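You operate a simulated robot arm through the tools that you are given. There is no shell and no other tool.

You are at the controls of a simulated robot arm. One attempt, no reset.

TASK
Take the graphics card out and stand it in the card holder.
Fine: supply off first; set the driver to OUT for the screw and put it back in its cup.

The check looks at the end state, three seconds after you hand in, the way a careful person would. Anything else that was tipped, shoved, dropped, spilled or broken makes it a failure.

THE ROBOT
A 7-joint arm with a two-finger parallel gripper, fixed in place. Base frame: the origin is on the floor under the middle of its stand, x ahead of it, y to its left, z up; the work surface is at about z = 0.848. Units: m, rad, N and s.
It reaches about 1.247 m from its shoulder. Its first joint turns from -2.304 to 2.304 rad. Payload 3.91 kg.
Tool frame: the origin (TCP) lies between the finger pads and is the grasp point; the fingertips stand 0.03 m ahead of it; z points along the fingers, y is the line along which they close. The gripper opens to 0.11 m. The fingers are 0.02 m wide and 0.01 m thick; the gripper's body (0.048 by 0.112 m) begins 0.055 m behind the TCP.
Orientation is told as [roll, pitch, yaw] about the base's x, y, z axes, in that order, counted from this pose: with the fingers straight down and closing along the base's y, the tool's x points along the base's -x, its y along +y and its z along -z.

THE INTERFACE
- The arm moves only by the tool jog_arm. Its argument "rows" is a list of rows, each a list of 2 entries, a list of its own where there are three numbers: the shift along the tool's x, y, z in units of 50 mm (1.0 is 50 mm), then the turn, a rotation vector about the tool's x, y, z in units of 8 degrees (1.0 is 8 degrees). In form: [[[x, y, z], [ax, ay, az]], ...]. A call has 1 to 20 rows; each row shifts and turns the commanded pose from where the row before left it, along the tool's axes as they then stand. "fingers" is the closure, from 0 (fully open) to 1 (shut), set as the call begins (left out, the last holds). A call with a number of a shift or a turn outside -1 to 1 is refused whole. Each row takes 0.2 s and may step no farther than 0.05 m and 0.15 rad from the row before; otherwise, or with a gripper value out of range, the whole call is refused. A pose out of reach is approached as far as the arm can. The call stops where the force on the tool passes 40 N (or 10 N more than at its start, if that is more) or the arm is blocked; 0.2 s more then pass. Each finger travels about 0.108 m/s and halts on what it meets, pressing with about 42 N; the grip force reading is that of the motor and also rises with nothing between the fingers. The clock runs only during rows and for 0.2 s after the last one: add rows that do not move to give the fingers time. The reply holds the time, the measured pose of the TCP, the force on the tool along the base axes, the opening and the grip force, in the units named above and with some noise, with the torque about the TCP (base axes, N m) and any sound that the robot's microphone picked up, and new pictures: "pictures" is both (left out), scene, wrist or none.
- Cameras (640 x 400 px; columns grow to the right, rows downward): "scene" is fixed at [0.2166, 0.6437, 1.443]; the picture's right is [-0.34, -0.94, 0.00], its down [-0.66, 0.24, -0.71] and it looks along [0.67, -0.24, -0.70] (base axes); focal length 279 px, centre (320, 200). "wrist" rides on the gripper at [0.072, 0.017, -0.103] in the tool frame; the picture's right is [-0.23, 0.97, 0.00], its down [-0.76, -0.18, -0.62] and it looks along [-0.61, -0.14, 0.78] (tool axes); focal length 222 px, centre (320, 200). There is no depth. A picture from a camera that has moved, and an enlarged one, comes with that camera's place and axes in the base frame and with its lens. The place of the scene camera against the robot may be out by one fixed shift of up to 0.012 m in any direction.
- close_up(camera, box): a new picture of the part [left, top, right, bottom] of that camera's present view, enlarged. It takes no simulated time.
- close_job(): hands the job in; it is judged then, once.

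Places have to be worked out from the pictures, the camera data and where the tool is seen. Open the gripper and draw the arm clear of the work before you hand the job in, unless the task says otherwise.

The tools are called after "Call:" as name(argument=value, ...) on one line, values as JSON. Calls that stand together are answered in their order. jog_arm: Moves the arm, as the interface text tells. Its arguments: {"type":"object","properties":{"rows":{"type":"array"},"fingers":{"type":"number"},"pictures":{"type":"string","enum":["both","scene","wrist","none"]}},"required":["rows"]} The other tools are called the same way: close_up (camera, box) takes an enlarged picture of a part of a camera's view; close_job () hands the job in.

At the start:

```text
time: 0.0
position: [0.5188, 0.4002, 1.2025]
tool_rot: [0.002, 0.0, 0.0]
force: [-0.6, 0.0, 0.8]
ft_torque: [0.0, 0.01, 0.0]
opening: 0.1098
grip_force: 0.1
```

scene: 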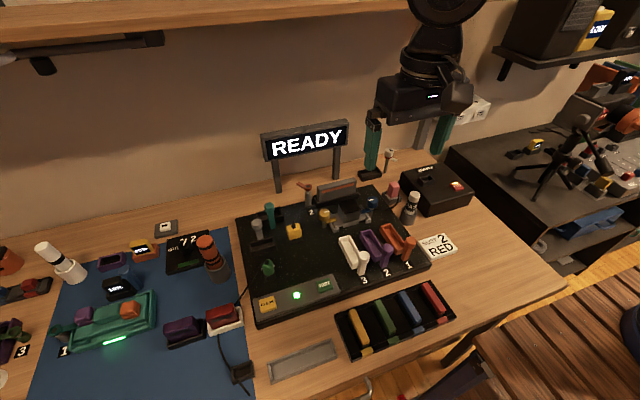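
wrist: 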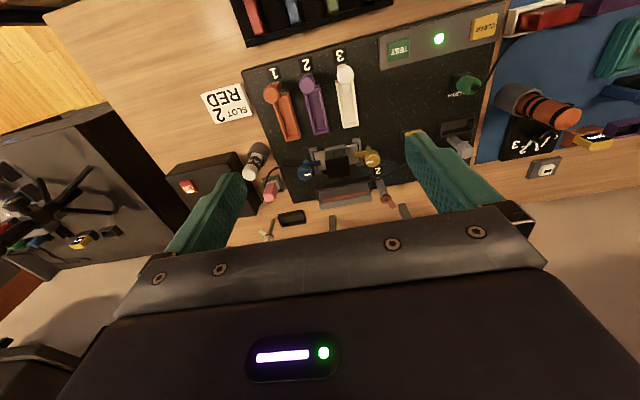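

I start by inspecting the scene in enlarged pictures before moving anything.

Call:
close_up(camera="scene", box=[230, 160, 480, 330])

Call:
close_up(camera="scene", box=[20, 210, 270, 400])

Call:
close_up(camera="wrist", box=[150, 20, 550, 240])

Call:
close_up(camera="scene", box=[330, 150, 480, 250])

```text
2.35 times, centred on (355, 245) of scene
camera zoom: at [0.2166, 0.6437, 1.443], right [-0.34, -0.94, 0.0], down [-0.66, 0.24, -0.71], along [0.67, -0.24, -0.7], focal length 657 px, centre (238, 94)
```

zoom: 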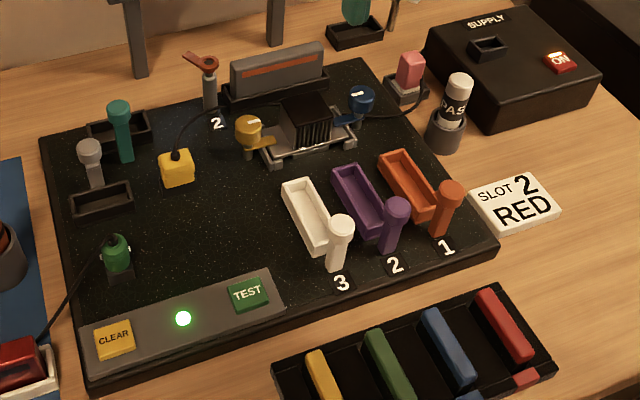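

```text
2.11 times, centred on (145, 305) of scene
camera zoom: at [0.2166, 0.6437, 1.443], right [-0.34, -0.94, 0.0], down [-0.66, 0.24, -0.71], along [0.67, -0.24, -0.7], focal length 588 px, centre (688, -21)
```

zoom: 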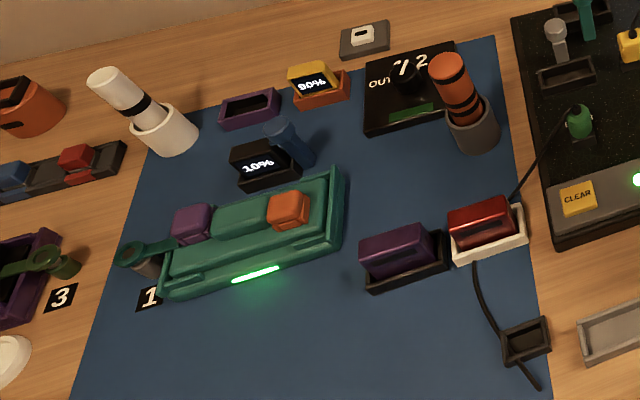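

```text
1.60 times, centred on (350, 130) of wrist
camera zoom: at [0.4454, 0.4165, 1.3047], right [0.23, 0.97, 0.0], down [0.76, -0.18, 0.62], along [0.61, -0.14, -0.78], focal length 355 px, centre (272, 312)
```

zoom: 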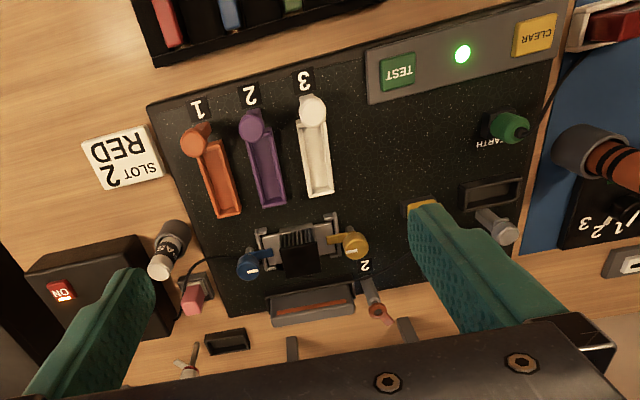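

```text
4.00 times, centred on (405, 200) of scene
camera zoom: at [0.2166, 0.6437, 1.443], right [-0.34, -0.94, 0.0], down [-0.66, 0.24, -0.71], along [0.67, -0.24, -0.7], focal length 1117 px, centre (-20, 200)
```

zoom: 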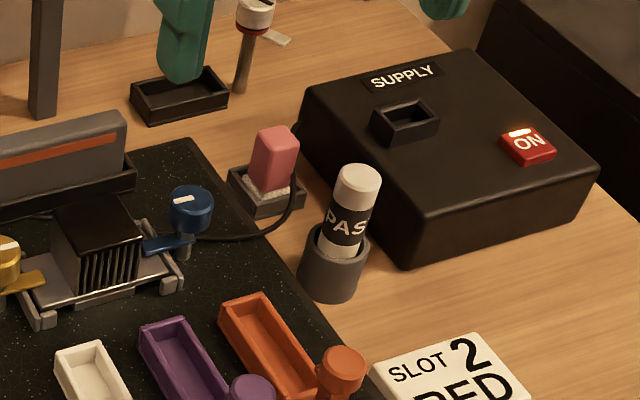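

The scene holds many objects; I need finer views to identify the card, its screw, the driver, and the holder.

Call:
close_up(camera="scene", box=[230, 170, 350, 250])

Call:
close_up(camera="scene", box=[290, 170, 390, 235])

Call:
close_up(camera="scene", box=[130, 210, 260, 300])

Call:
close_up(camera="scene", box=[0, 220, 130, 310])

Call:
close_up(camera="scene", box=[0, 280, 180, 400])

Call:
close_up(camera="scene", box=[340, 80, 500, 190])

Call:
close_up(camera="scene", box=[470, 0, 640, 120])

Call:
close_up(camera="scene", box=[160, 290, 480, 400])

```text
5.00 times, centred on (290, 210) of scene
camera zoom: at [0.2166, 0.6437, 1.443], right [-0.34, -0.94, 0.0], down [-0.66, 0.24, -0.71], along [0.67, -0.24, -0.7], focal length 1396 px, centre (470, 150)
```

zoom: 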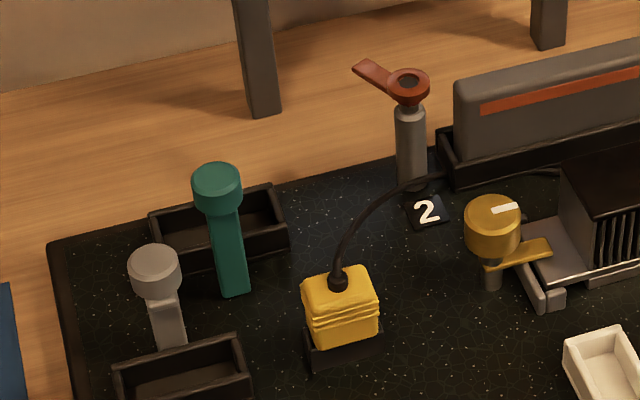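

```text
6.15 times, centred on (340, 202) of scene
camera zoom: at [0.2166, 0.6437, 1.443], right [-0.34, -0.94, 0.0], down [-0.66, 0.24, -0.71], along [0.67, -0.24, -0.7], focal length 1718 px, centre (197, 185)
```

zoom: 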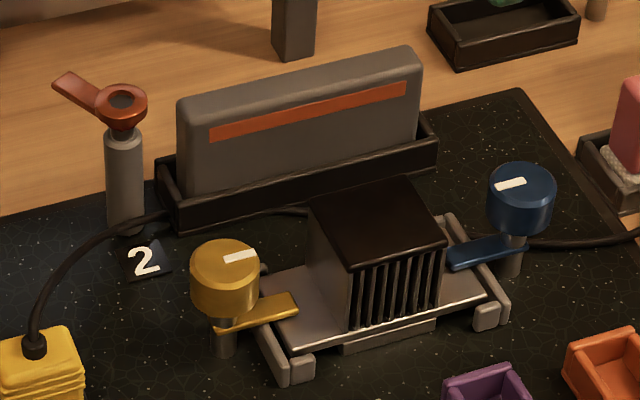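

```text
4.44 times, centred on (195, 255) of scene
camera zoom: at [0.2166, 0.6437, 1.443], right [-0.34, -0.94, 0.0], down [-0.66, 0.24, -0.71], along [0.67, -0.24, -0.7], focal length 1241 px, centre (876, -44)
```

zoom: 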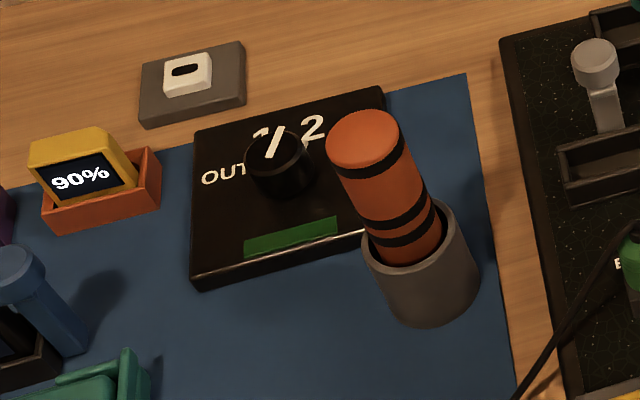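

```text
4.44 times, centred on (65, 265) of scene
camera zoom: at [0.2166, 0.6437, 1.443], right [-0.34, -0.94, 0.0], down [-0.66, 0.24, -0.71], along [0.67, -0.24, -0.7], focal length 1241 px, centre (1453, -89)
```

zoom: 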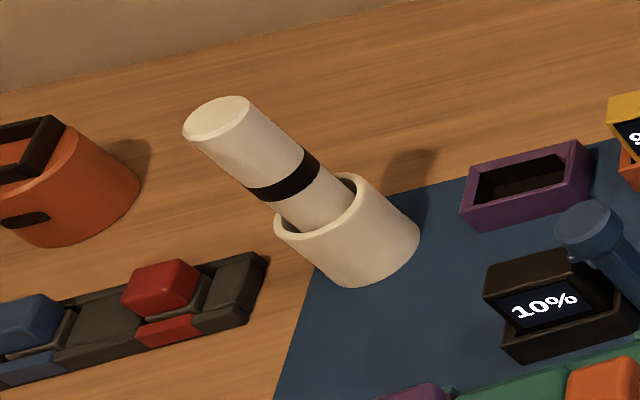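

```text
3.33 times, centred on (90, 340) of scene
camera zoom: at [0.2166, 0.6437, 1.443], right [-0.34, -0.94, 0.0], down [-0.66, 0.24, -0.71], along [0.67, -0.24, -0.7], focal length 931 px, centre (1087, -267)
```

zoom: 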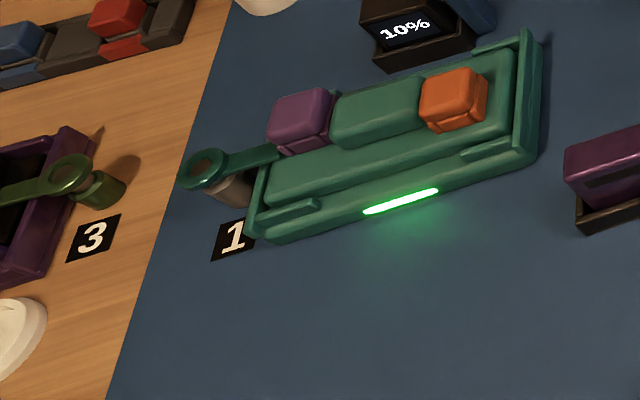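

```text
3.64 times, centred on (420, 135) of scene
camera zoom: at [0.2166, 0.6437, 1.443], right [-0.34, -0.94, 0.0], down [-0.66, 0.24, -0.71], along [0.67, -0.24, -0.7], focal length 1015 px, centre (-44, 436)
```

zoom: 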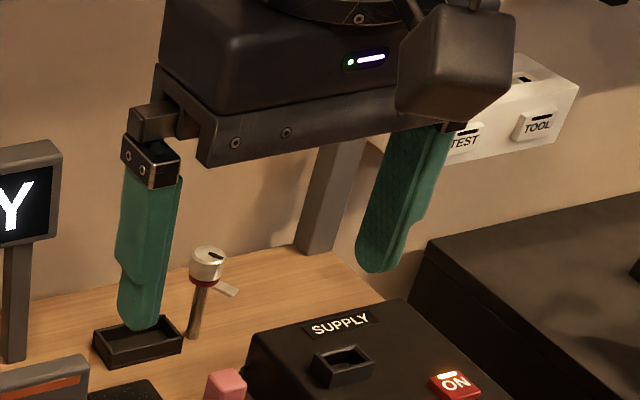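

```text
3.33 times, centred on (555, 60) of scene
camera zoom: at [0.2166, 0.6437, 1.443], right [-0.34, -0.94, 0.0], down [-0.66, 0.24, -0.71], along [0.67, -0.24, -0.7], focal length 931 px, centre (-463, 667)
```

zoom: 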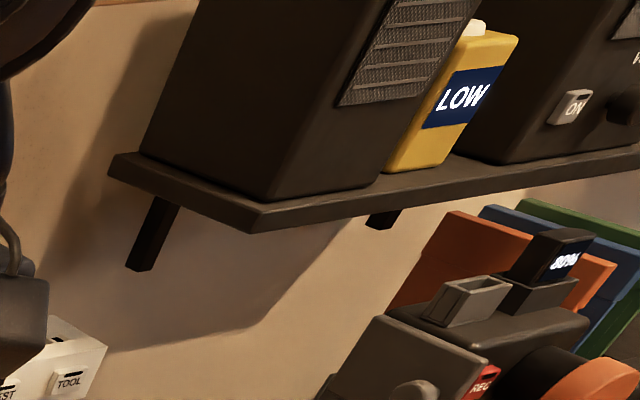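

```text
2.00 times, centred on (320, 345) of scene
camera zoom: at [0.2166, 0.6437, 1.443], right [-0.34, -0.94, 0.0], down [-0.66, 0.24, -0.71], along [0.67, -0.24, -0.7], focal length 558 px, centre (320, -90)
```

zoom: 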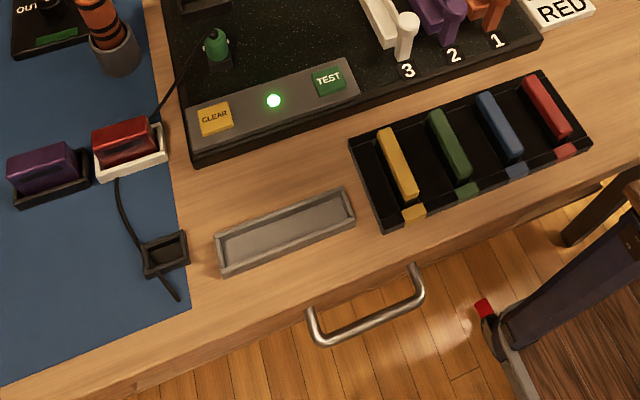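

The graphics card seems to be the grey block with the orange stripe in the slot behind the cooler, next to post "2"; the orange-banded driver is in the grey cup by the OUT/1/2/3 dial. I move the wrist camera closer over the board, staying well above everything, to see the card and screw.

Call:
jog_arm(rows=[[[-0.5, 0.1, 0.5], [0, 0, 0]], [[-0.5, 0.1, 0.5], [0, 0, 0]], [[-0.3, 0.1, 0.4], [0, 0, 0]]])

```text
time: 0.8
position: [0.5835, 0.4172, 1.1317]
tool_rot: [0.001, 0.001, -0.001]
force: [-1.1, 0.4, 0.5]
ft_torque: [-0.01, -0.03, -0.01]
opening: 0.1099
grip_force: 0.0
camera wrist: at [0.5092, 0.4335, 1.2356], right [0.23, 0.97, 0.0], down [0.76, -0.18, 0.62], along [0.61, -0.14, -0.78], focal length 222 px, centre (320, 200)
```

scene: 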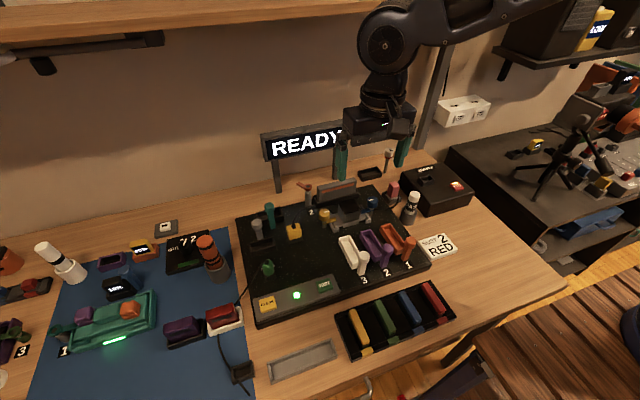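
wrist: 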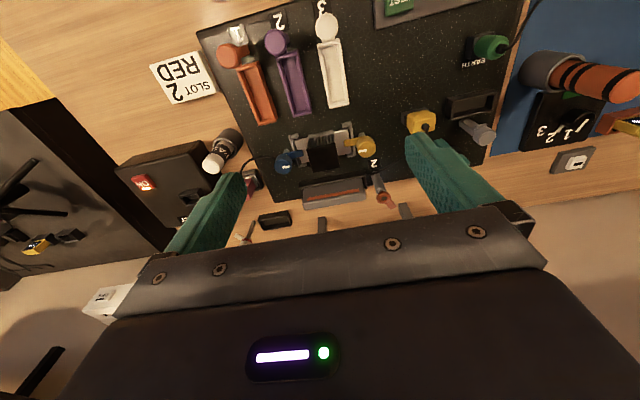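

I enlarge the wrist views of the card, the dial and the supply to read the details.

Call:
close_up(camera="wrist", box=[260, 110, 420, 220])

Call:
close_up(camera="wrist", box=[510, 30, 640, 180])

Call:
close_up(camera="wrist", box=[110, 120, 250, 240])

Call:
close_up(camera="scene", box=[250, 170, 390, 250])

```text
3.64 times, centred on (340, 165) of wrist
camera zoom: at [0.5092, 0.4335, 1.2356], right [0.23, 0.97, 0.0], down [0.76, -0.18, 0.62], along [0.61, -0.14, -0.78], focal length 808 px, centre (247, 327)
```

zoom: 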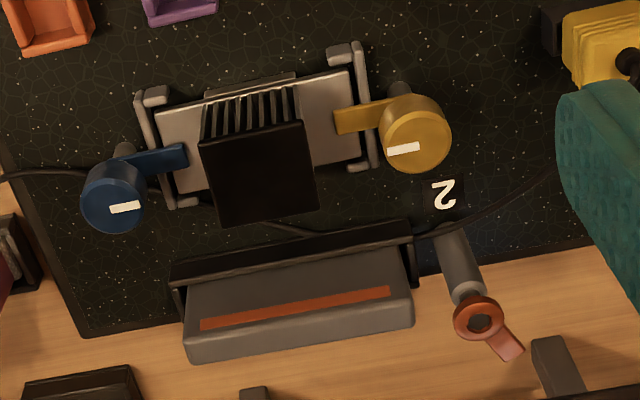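

```text
2.67 times, centred on (575, 105) of wrist
camera zoom: at [0.5092, 0.4335, 1.2356], right [0.23, 0.97, 0.0], down [0.76, -0.18, 0.62], along [0.61, -0.14, -0.78], focal length 592 px, centre (-360, 453)
```

zoom: 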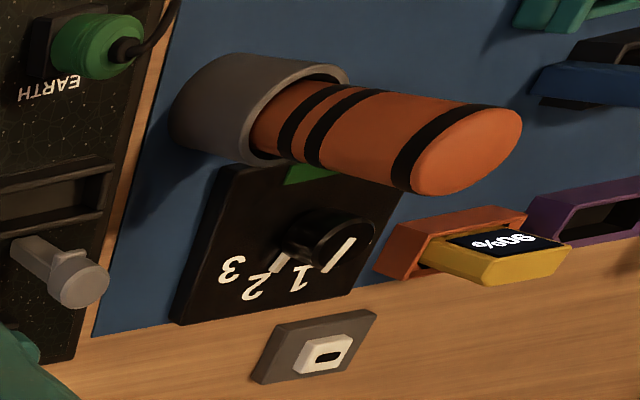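

```text
3.33 times, centred on (180, 180) of wrist
camera zoom: at [0.5092, 0.4335, 1.2356], right [0.23, 0.97, 0.0], down [0.76, -0.18, 0.62], along [0.61, -0.14, -0.78], focal length 740 px, centre (787, 267)
```

zoom: 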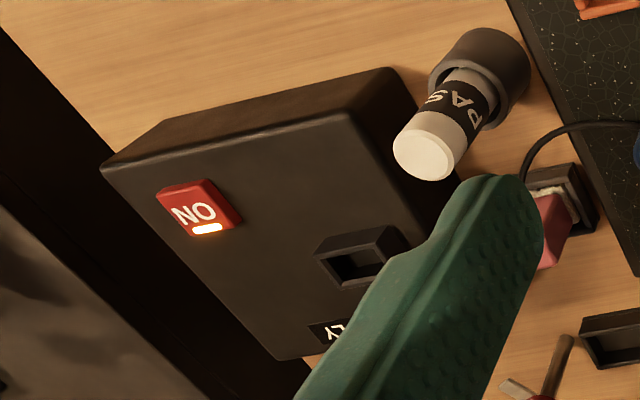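

```text
4.57 times, centred on (320, 210) of scene
camera zoom: at [0.2166, 0.6437, 1.443], right [-0.34, -0.94, 0.0], down [-0.66, 0.24, -0.71], along [0.67, -0.24, -0.7], focal length 1276 px, centre (320, 154)
```

zoom: 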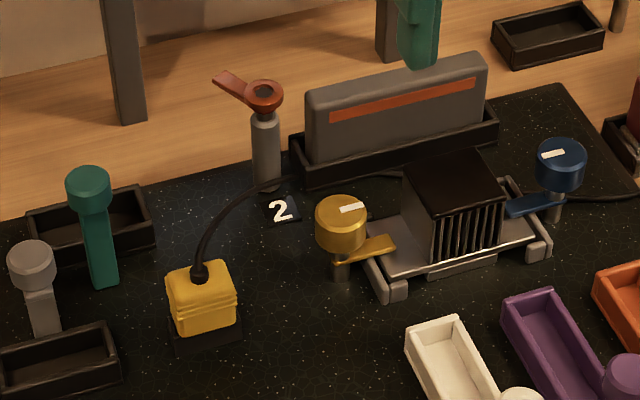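

The supply box's ON button triangulates to about (0.67, 0.04, 0.876). I move over to it at a safe height and close the fingers for pressing.

Call:
jog_arm(rows=[[[0, -0.9, 0.1], [0, 0, 0]], [[0, -0.9, 0.1], [0, 0, 0]], [[0, -0.9, 0.2], [0, 0, 0]], [[0, -0.9, 0.2], [0, 0, 0]], [[0, -0.9, 0.2], [0, 0, 0]], [[0, -0.9, 0.2], [0, 0, 0]], [[0, -0.9, 0.3], [0, 0, 0]], [[-0.1, -0.8, 0.3], [0, 0, 0]]], fingers=1)

```text
time: 2.6
position: [0.5859, 0.0605, 1.0502]
tool_rot: [0.0, 0.0, 0.002]
force: [0.4, 0.4, 0.9]
ft_torque: [-0.01, -0.01, 0.02]
opening: 0.0
grip_force: 37.6
camera wrist: at [0.5119, 0.0768, 1.1536], right [0.23, 0.97, 0.0], down [0.76, -0.18, 0.62], along [0.61, -0.14, -0.78], focal length 222 px, centre (320, 200)
```

scene: 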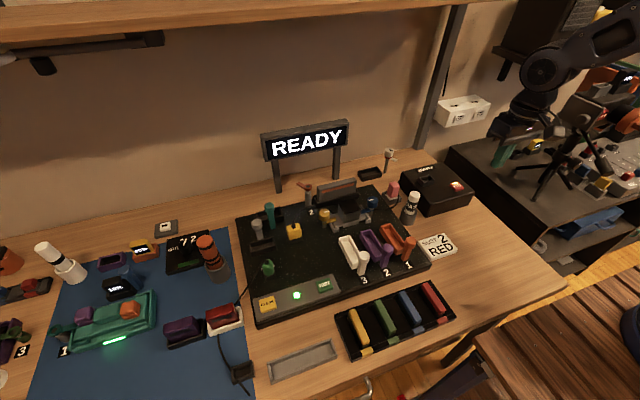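
wrist: 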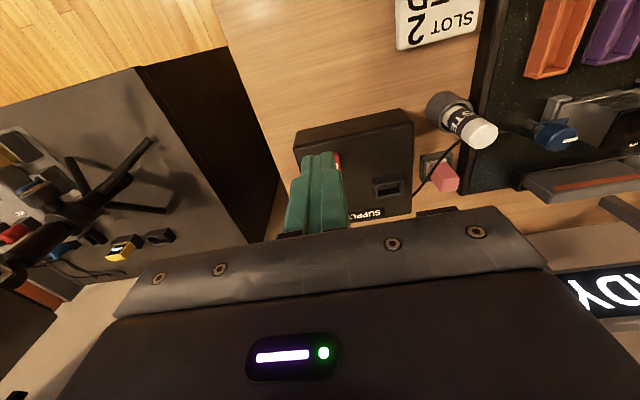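

The fingers hide the button, so I shift the arm a little toward +y and forward so that the button appears beside the fingers for a precise fix.

Call:
jog_arm(rows=[[[-0.7, 0.5, 0], [0, 0, 0]], [[0, 0.6, 0], [0, 0, 0]]], pictures="wrist")

Call:
close_up(camera="wrist", box=[160, 60, 360, 220])

Call:
close_up(camera="scene", box=[390, 150, 490, 225])

```text
time: 3.2
position: [0.6205, 0.1131, 1.0498]
tool_rot: [0.0, 0.001, 0.001]
force: [-0.1, 0.0, -0.4]
ft_torque: [0.03, 0.01, -0.02]
opening: 0.0003
grip_force: 37.4
camera wrist: at [0.5473, 0.1302, 1.1533], right [0.23, 0.97, 0.0], down [0.76, -0.18, 0.62], along [0.61, -0.14, -0.78], focal length 222 px, centre (320, 200)
```

wrist: 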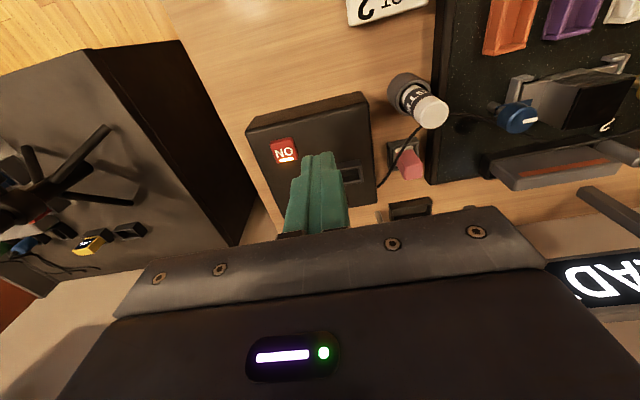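

```text
2.50 times, centred on (260, 140) of wrist
camera zoom: at [0.5473, 0.1302, 1.1533], right [0.23, 0.97, 0.0], down [0.76, -0.18, 0.62], along [0.61, -0.14, -0.78], focal length 555 px, centre (470, 350)
```

zoom: 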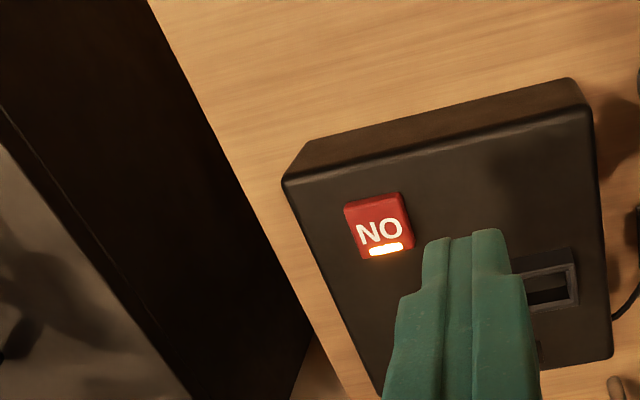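

```text
5.33 times, centred on (440, 188) of scene
camera zoom: at [0.2166, 0.6437, 1.443], right [-0.34, -0.94, 0.0], down [-0.66, 0.24, -0.71], along [0.67, -0.24, -0.7], focal length 1489 px, centre (-320, 267)
```

zoom: 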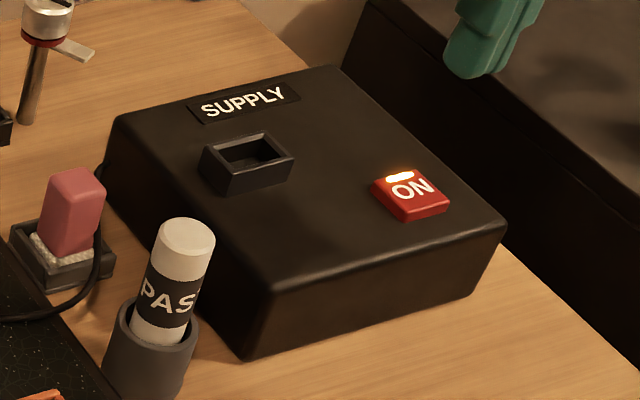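

Two wrist views put the button's centre near (0.659, 0.056, 0.89–0.90). I move above it and descend to about 35 mm above to check the alignment.

Call:
jog_arm(rows=[[[-0.385, -0.57, 0.4], [0, 0, 0]], [[-0.385, -0.57, 0.4], [0, 0, 0]], [[0, 0, 0.8], [0, 0, 0]], [[0, 0, 0], [0, 0, 0]]])

Call:
close_up(camera="scene", box=[400, 130, 520, 210])

Call:
close_up(camera="wrist", box=[220, 60, 420, 220])

```text
time: 4.2
position: [0.6614, 0.0584, 0.9694]
tool_rot: [0.002, 0.0, 0.001]
force: [-0.9, 0.0, -0.2]
ft_torque: [0.0, -0.01, 0.01]
opening: 0.0002
grip_force: 38.6
camera wrist: at [0.5871, 0.0748, 1.0724], right [0.23, 0.97, 0.0], down [0.76, -0.18, 0.62], along [0.61, -0.14, -0.78], focal length 222 px, centre (320, 200)
```

scene: 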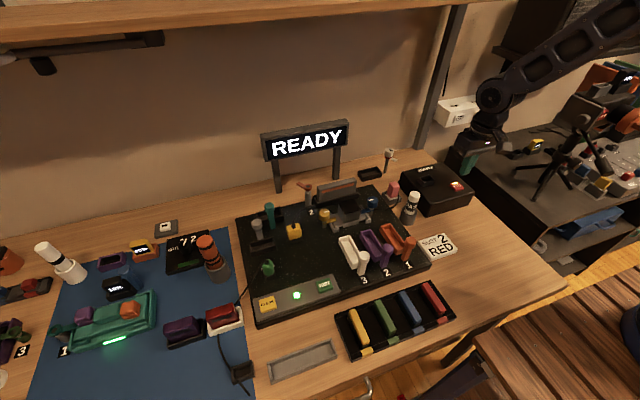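
wrist: 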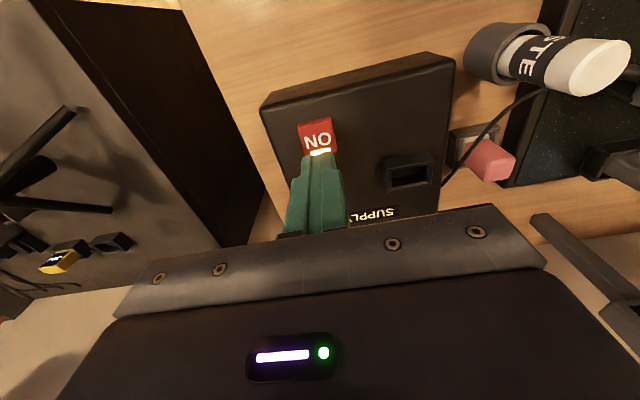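

```text
5.00 times, centred on (460, 170) of scene
camera zoom: at [0.2166, 0.6437, 1.443], right [-0.34, -0.94, 0.0], down [-0.66, 0.24, -0.71], along [0.67, -0.24, -0.7], focal length 1396 px, centre (-380, 350)
```

zoom: 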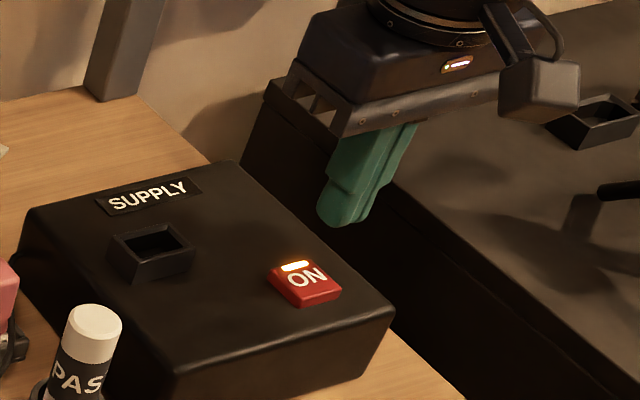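

```text
2.50 times, centred on (320, 140) of wrist
camera zoom: at [0.5871, 0.0748, 1.0724], right [0.23, 0.97, 0.0], down [0.76, -0.18, 0.62], along [0.61, -0.14, -0.78], focal length 555 px, centre (320, 350)
```

zoom: 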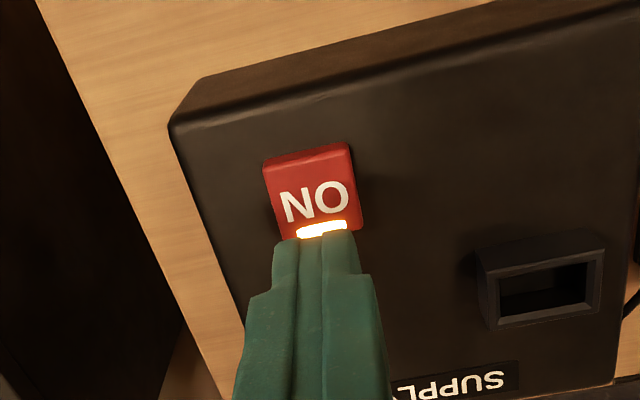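

The button is centred at about (0.659, 0.055); I'm within a few mm of it. I descend onto it in small steps and watch for the force/sound.

Call:
jog_arm(rows=[[[0.04, -0.06, 0.3], [0, 0, 0]], [[0, 0, 0.3], [0, 0, 0]], [[0, 0, 0.1], [0, 0, 0]], [[0, 0, 0.05], [0, 0, 0]], [[0, 0, 0.05], [0, 0, 0]]], pictures="scene")

Call:
close_up(camera="scene", box=[400, 130, 520, 210])

```text
time: 5.4
position: [0.6595, 0.0555, 0.9306]
tool_rot: [0.001, 0.001, 0.0]
force: [0.8, -1.2, -0.5]
ft_torque: [-0.01, 0.01, -0.01]
opening: 0.0
grip_force: 37.3
```

scene: 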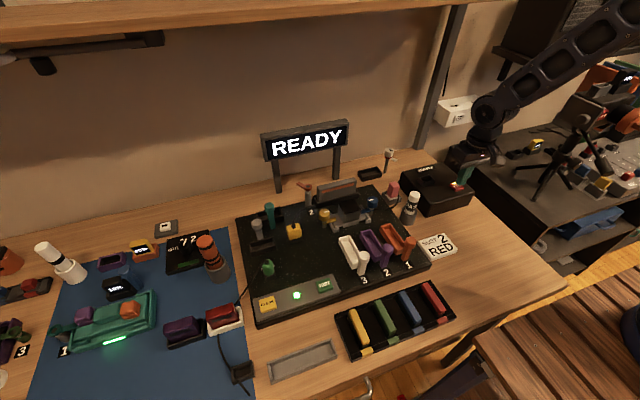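

```text
5.00 times, centred on (460, 170) of scene
camera zoom: at [0.2166, 0.6437, 1.443], right [-0.34, -0.94, 0.0], down [-0.66, 0.24, -0.71], along [0.67, -0.24, -0.7], focal length 1396 px, centre (-380, 350)
```

zoom: 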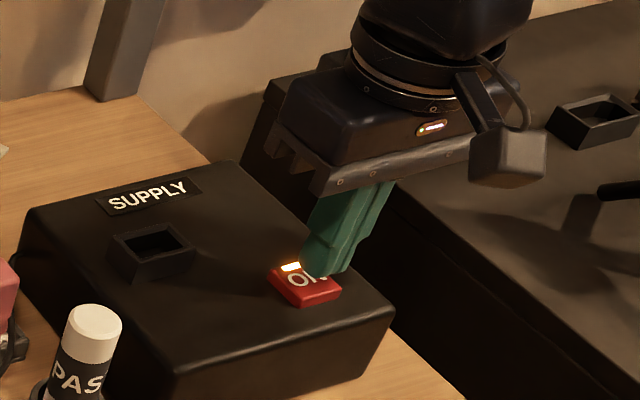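

The tip is hovering just over the button (no contact force yet). I continue downward in 2 mm steps until it presses.

Call:
jog_arm(rows=[[[0, 0, 0.05], [0, 0, 0]], [[0, 0, 0.05], [0, 0, 0]], [[0, 0, 0.05], [0, 0, 0]]], pictures="scene")

Call:
close_up(camera="scene", box=[400, 130, 520, 210])

```text
time: 6.2
position: [0.6592, 0.0554, 0.9237]
tool_rot: [0.0, 0.0, 0.0]
force: [0.8, 0.2, -0.1]
ft_torque: [0.0, 0.0, -0.03]
opening: 0.0001
grip_force: 37.4
```

scene: 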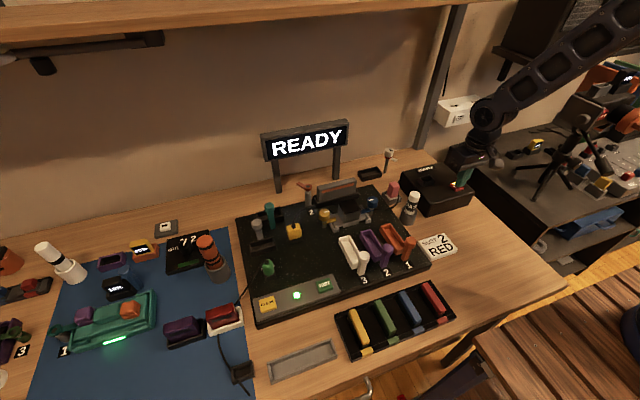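

```text
5.00 times, centred on (460, 170) of scene
camera zoom: at [0.2166, 0.6437, 1.443], right [-0.34, -0.94, 0.0], down [-0.66, 0.24, -0.71], along [0.67, -0.24, -0.7], focal length 1396 px, centre (-380, 350)
```

zoom: 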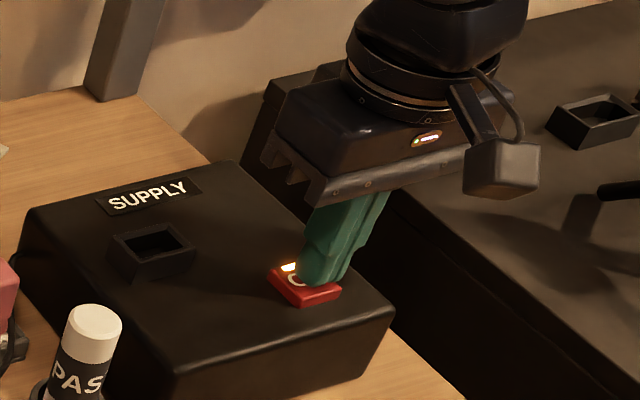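

Still no contact force at a tip height of about 0.894. I keep going in 2 mm steps.

Call:
jog_arm(rows=[[[0, 0, 0.04], [0, 0, 0]], [[0, 0, 0.04], [0, 0, 0]], [[0, 0, 0.04], [0, 0, 0]]], pictures="none")

Call:
close_up(camera="scene", box=[400, 130, 520, 210])

```text
time: 7.0
position: [0.66, 0.056, 0.9169]
tool_rot: [0.0, 0.001, 0.001]
force: [0.9, -0.7, 1.6]
ft_torque: [-0.01, -0.02, 0.0]
opening: 0.0
grip_force: 37.9
heard: click
```

```text
5.00 times, centred on (460, 170) of scene
camera zoom: at [0.2166, 0.6437, 1.443], right [-0.34, -0.94, 0.0], down [-0.66, 0.24, -0.71], along [0.67, -0.24, -0.7], focal length 1396 px, centre (-380, 350)
```

zoom: 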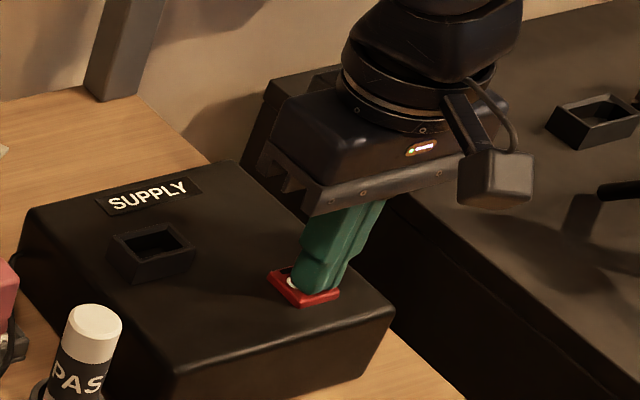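

A click was heard and the button's light went out. I lift straight up and verify the supply's state.

Call:
jog_arm(rows=[[[0, 0, -0.3], [0, 0, 0]], [[0, 0, -0.8], [0, 0, 0]], [[0, 0, -0.9], [0, 0, 0]], [[0, 0, -0.9], [0, 0, 0]]])

Call:
close_up(camera="scene", box=[400, 130, 520, 210])

Call:
close_up(camera="wrist", box=[220, 60, 420, 220])

```text
time: 8.0
position: [0.661, 0.0544, 1.0615]
tool_rot: [0.0, 0.001, 0.0]
force: [0.4, -0.1, -1.2]
ft_torque: [-0.01, 0.02, -0.02]
opening: 0.0
grip_force: 37.6
camera wrist: at [0.5875, 0.0706, 1.1653], right [0.23, 0.97, 0.0], down [0.76, -0.18, 0.62], along [0.61, -0.14, -0.78], focal length 222 px, centre (320, 200)
```

scene: 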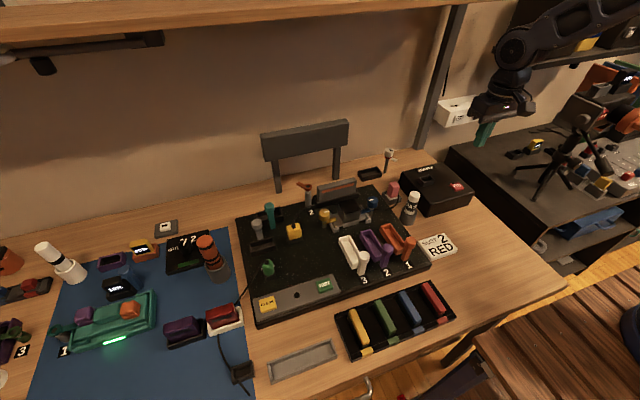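
wrist: 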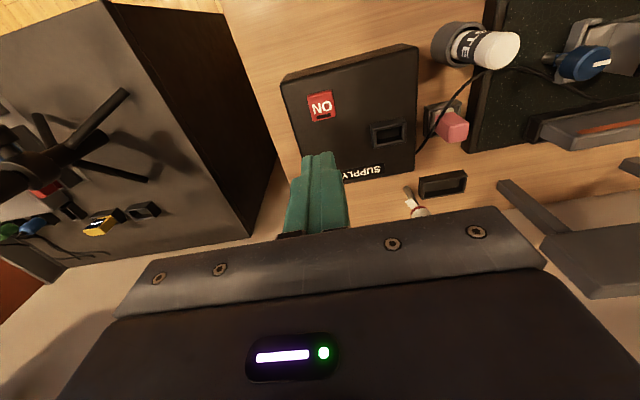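

```text
5.00 times, centred on (460, 170) of scene
camera zoom: at [0.2166, 0.6437, 1.443], right [-0.34, -0.94, 0.0], down [-0.66, 0.24, -0.71], along [0.67, -0.24, -0.7], focal length 1396 px, centre (-380, 350)
```

zoom: 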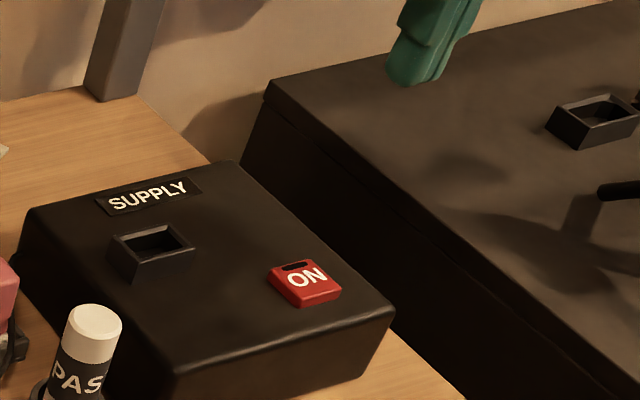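

```text
2.50 times, centred on (320, 140) of wrist
camera zoom: at [0.5875, 0.0706, 1.1653], right [0.23, 0.97, 0.0], down [0.76, -0.18, 0.62], along [0.61, -0.14, -0.78], focal length 555 px, centre (320, 350)
```

zoom: 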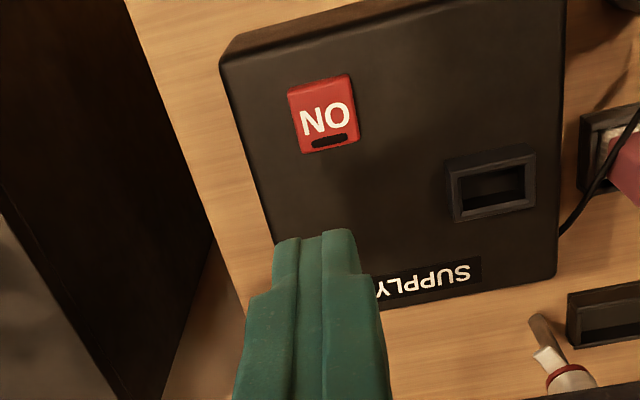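

The supply is off: its lamp and the READY sign are dark. Next I go to the driver's dial at roughly (0.71, 0.815), travelling high at z≈1.13.

Call:
jog_arm(rows=[[[0.6, 0, -0.7], [0, 0, 0]], [[0.6, 0.2, -0.7], [0, 0, 0]], [[0, 0.98, 0], [0, 0, 0]], [[0, 0.98, 0], [0, 0, 0]], [[0, 0.98, 0], [0, 0, 0]], [[0, 0.98, 0], [0, 0, 0]], [[0, 0.98, 0], [0, 0, 0]], [[0, 0.98, 0], [0, 0, 0]], [[0, 0.98, 0], [0, 0, 0]], [[0, 0.98, 0], [0, 0, 0]], [[0, 0.98, 0], [0, 0, 0]], [[0, 0.98, 0], [0, 0, 0]], [[0, 0.98, 0], [0, 0, 0]], [[0, 0.98, 0], [0, 0, 0]], [[0, 0.98, 0], [0, 0, 0]], [[0, 0.98, 0], [0, 0, 0]]])

```text
time: 11.4
position: [0.6015, 0.7504, 1.1348]
tool_rot: [0.002, -0.003, 0.001]
force: [0.4, -1.2, 1.3]
ft_torque: [0.02, 0.02, -0.01]
opening: 0.0
grip_force: 37.6
camera wrist: at [0.5268, 0.7673, 1.2375], right [0.23, 0.97, 0.0], down [0.76, -0.18, 0.62], along [0.61, -0.14, -0.78], focal length 222 px, centre (320, 200)
```

scene: 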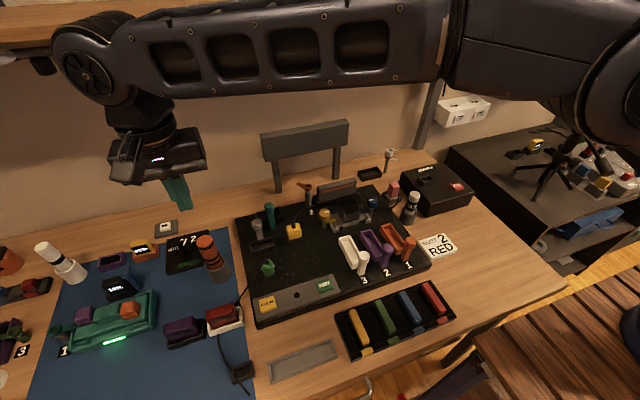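
wrist: 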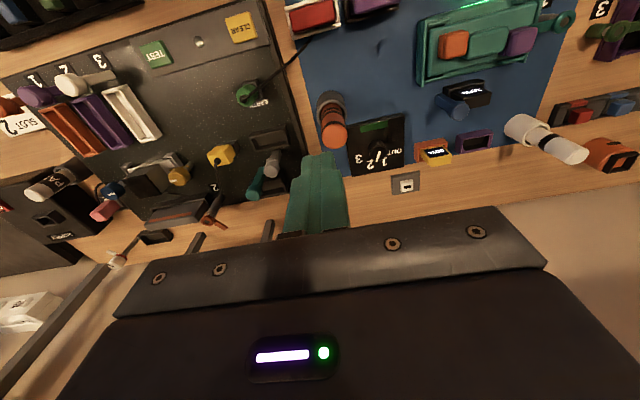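

Call:
close_up(camera="wrist", box=[300, 80, 440, 200])

Call:
close_up(camera="wrist", box=[130, 120, 290, 240])

Call:
close_up(camera="scene", box=[160, 215, 250, 285])

```text
3.33 times, centred on (370, 140) of wrist
camera zoom: at [0.5268, 0.7673, 1.2375], right [0.23, 0.97, 0.0], down [0.76, -0.18, 0.62], along [0.61, -0.14, -0.78], focal length 740 px, centre (153, 400)
```

zoom: 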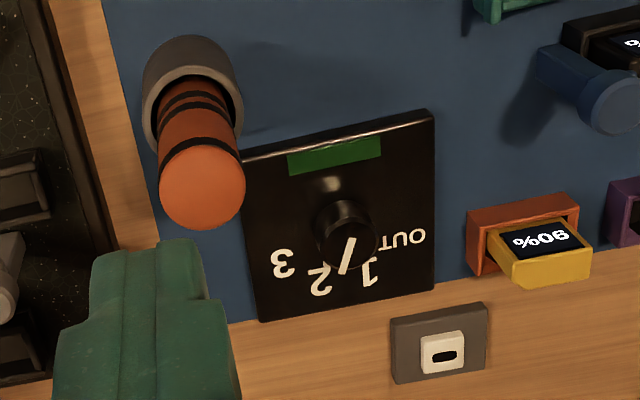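

```text
3.33 times, centred on (210, 180) of wrist
camera zoom: at [0.5268, 0.7673, 1.2375], right [0.23, 0.97, 0.0], down [0.76, -0.18, 0.62], along [0.61, -0.14, -0.78], focal length 740 px, centre (687, 267)
```

zoom: 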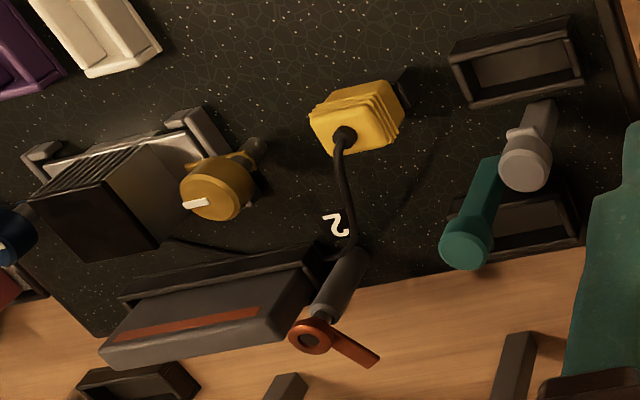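

```text
5.71 times, centred on (205, 250) of scene
camera zoom: at [0.2166, 0.6437, 1.443], right [-0.34, -0.94, 0.0], down [-0.66, 0.24, -0.71], along [0.67, -0.24, -0.7], focal length 1595 px, centre (977, -86)
```

zoom: 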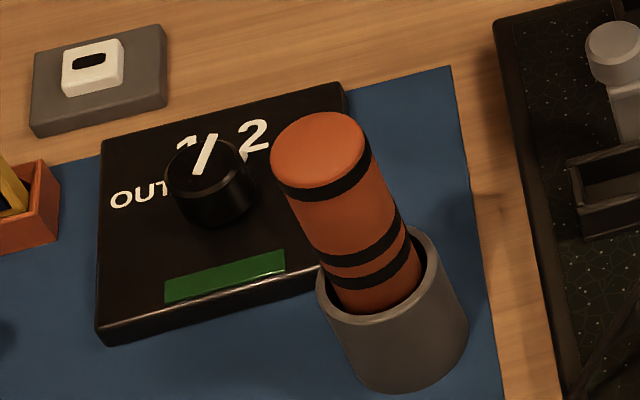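

The dial's pointer sits at "2" (labels on an arc: OUT at the +y end, then 1, 2, 3), with the knob at roughly (0.712, 0.825). I move above the knob with half-open fingers to see it exactly.

Call:
jog_arm(rows=[[[-0.5, 0.37, 0.1], [0, 0, 0]], [[-0.5, 0.37, 0.3], [0, 0, 0]], [[-0.5, 0.37, 0.4], [0, 0, 0]], [[-0.5, 0.37, 0.5], [0, 0, 0]], [[0, 0, 0.2], [0, 0, 0]]], fingers=0.4)

Call:
close_up(camera="wrist", box=[240, 60, 400, 180])

```text
time: 12.6
position: [0.6887, 0.7794, 1.0587]
tool_rot: [-0.001, 0.001, 0.001]
force: [0.2, -0.3, 1.8]
ft_torque: [0.0, -0.01, -0.01]
opening: 0.066
grip_force: 0.1
out of reach, approached as far as the arm can: row 3, 4
camera wrist: at [0.6153, 0.7965, 1.161], right [0.23, 0.97, 0.0], down [0.76, -0.18, 0.62], along [0.61, -0.14, -0.78], focal length 222 px, centre (320, 200)
```

scene: 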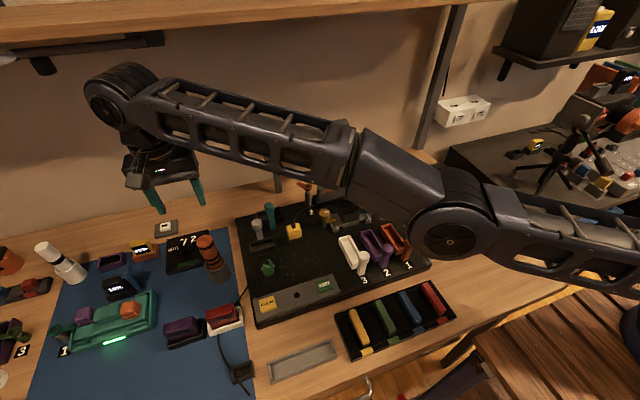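
wrist: 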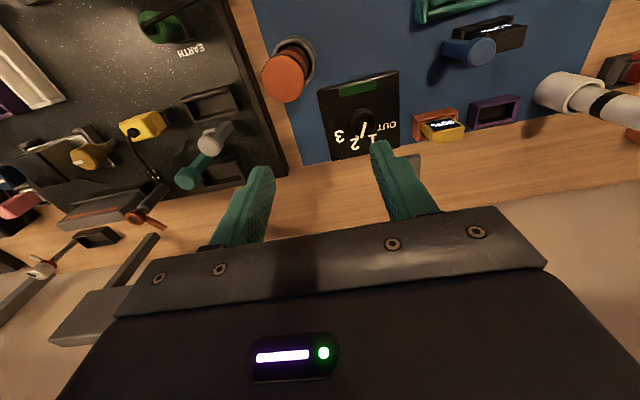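

```text
3.33 times, centred on (320, 120) of wrist
camera zoom: at [0.6153, 0.7965, 1.161], right [0.23, 0.97, 0.0], down [0.76, -0.18, 0.62], along [0.61, -0.14, -0.78], focal length 740 px, centre (320, 467)
```

zoom: 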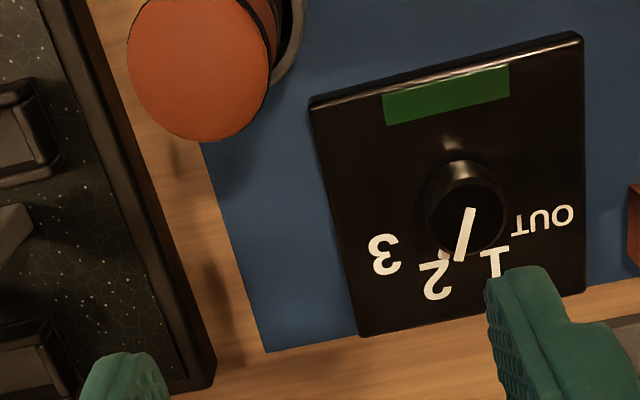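

The knob lies at about (0.723, 0.827), slightly beyond the vertical-gripper reach (limit ≈1.04 m radius), so I will need to tilt the gripper outward; to keep the camera away from the driver I want it flipped to the far side. I back off and test turning the gripper clockwise.

Call:
jog_arm(rows=[[[0.5, -0.5, -0.5], [0, 0, 0]], [[0.5, -0.5, -0.5], [0, 0, 0]], [[0, 0, 0], [0, 0, 1]], [[0, 0, 0], [0, 0, 1]], [[0, 0, 0], [0, 0, 1]], [[0, 0, 0], [0, 0, 1]], [[0, 0, 0], [0, 0, 1]], [[0, 0, 0], [0, 0, 1]], [[0, 0, 0], [0, 0, 1]], [[0, 0, 0], [0, 0, 1]], [[0, 0, 0], [0, 0, 1]], [[0, 0, 0], [0, 0, 1]]])

```text
time: 15.2
position: [0.667, 0.7738, 1.1216]
tool_rot: [-0.001, 0.001, -1.397]
force: [0.0, 0.6, -0.2]
ft_torque: [-0.01, 0.03, -0.04]
opening: 0.066
grip_force: 0.1
out of reach, approached as far as the arm can: row 1, 2
camera wrist: at [0.6702, 0.8486, 1.2255], right [1.0, -0.06, 0.0], down [-0.04, -0.78, 0.62], along [-0.04, -0.62, -0.78], focal length 222 px, centre (320, 200)
```

scene: 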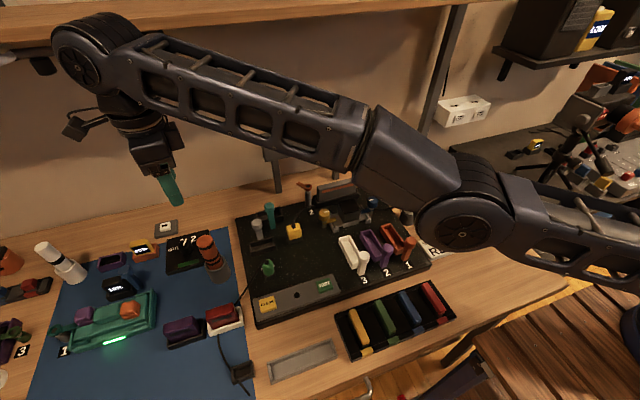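
wrist: 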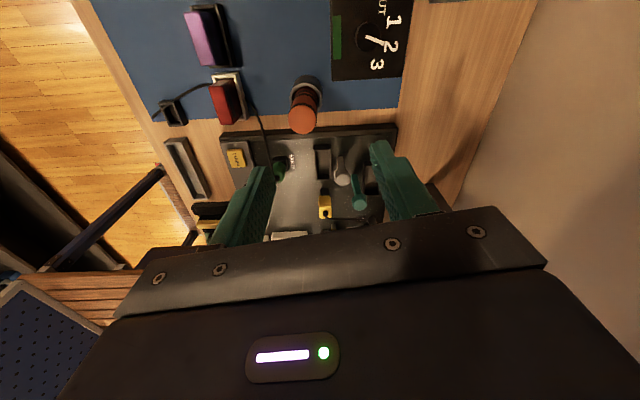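

Turning works (yaw −80°). I zoom in on the dial from this other angle to read the pointer accurately.

Call:
close_up(camera="wrist", box=[310, 0, 430, 90])

Call:
close_up(camera="wrist", box=[270, 60, 350, 150])

```text
4.44 times, centred on (370, 45) of wrist
camera zoom: at [0.6702, 0.8486, 1.2255], right [1.0, -0.06, 0.0], down [-0.04, -0.78, 0.62], along [-0.04, -0.62, -0.78], focal length 987 px, centre (98, 889)
```

zoom: 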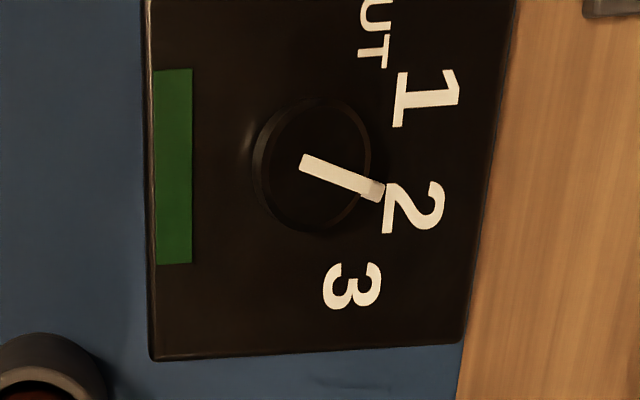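

```text
4.44 times, centred on (310, 105) of wrist
camera zoom: at [0.6702, 0.8486, 1.2255], right [1.0, -0.06, 0.0], down [-0.04, -0.78, 0.62], along [-0.04, -0.62, -0.78], focal length 987 px, centre (364, 622)
```

zoom: 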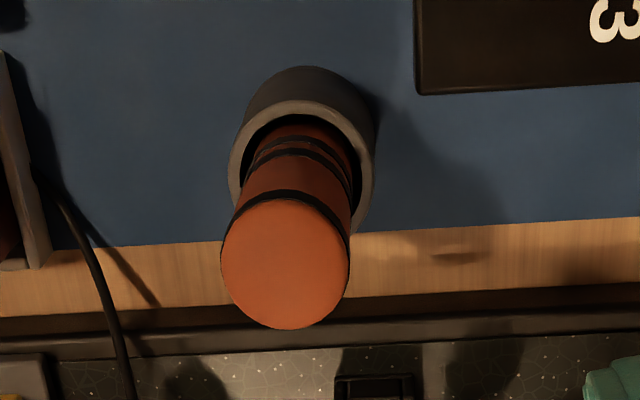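

The pointer is clearly at "2", about 90° clockwise from OUT, and the knob centre is about (0.731, 0.830). I continue turning the wrist to check how far it can go.

Call:
jog_arm(rows=[[[0, 0, 0], [0, 0, 1]], [[0, 0, 0], [0, 0, 1]], [[0, 0, 0], [0, 0, 1]], [[0, 0, 0], [0, 0, 1]], [[0, 0, 0], [0, 0, 1]], [[0, 0, 0], [0, 0, 1]], [[0, 0, 0], [0, 0, 0.5]]])

```text
time: 16.8
position: [0.6758, 0.7668, 1.1148]
tool_rot: [-0.007, -0.018, -2.146]
force: [0.6, -0.9, 0.3]
ft_torque: [-0.02, 0.02, 0.04]
opening: 0.0661
grip_force: 0.0
out of reach, approached as far as the arm can: row 5, 7
camera wrist: at [0.7292, 0.8198, 1.216], right [0.69, -0.72, 0.0], down [-0.55, -0.54, 0.64], along [-0.46, -0.44, -0.77], focal length 222 px, centre (320, 200)
```

scene: 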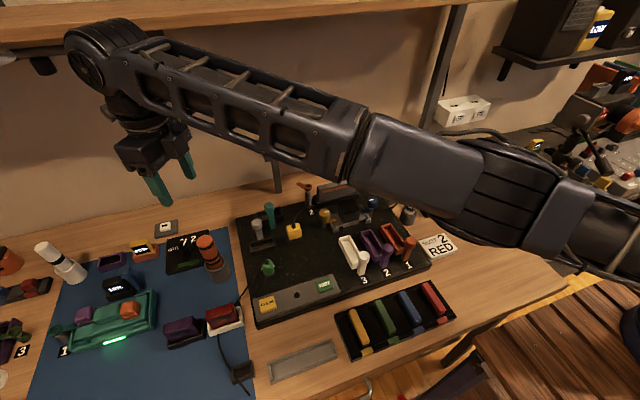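
wrist: 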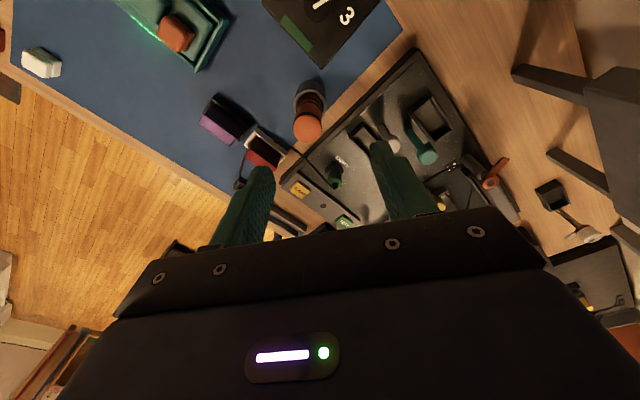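

The wrist is near its limit at yaw −123°. I step back slightly to yaw −115° and tilt the fingers outward by 25° about the closing axis, to gain reach.

Call:
jog_arm(rows=[[[0, 0, 0], [0, 0, -1]], [[0, 0, 0], [0, 1, 0]], [[0, 0, 0], [0, 1, 0]], [[0, 0, 0], [0, 1.1, 0]]])

```text
refused: 1.1 is not a number from -1 to 1
```

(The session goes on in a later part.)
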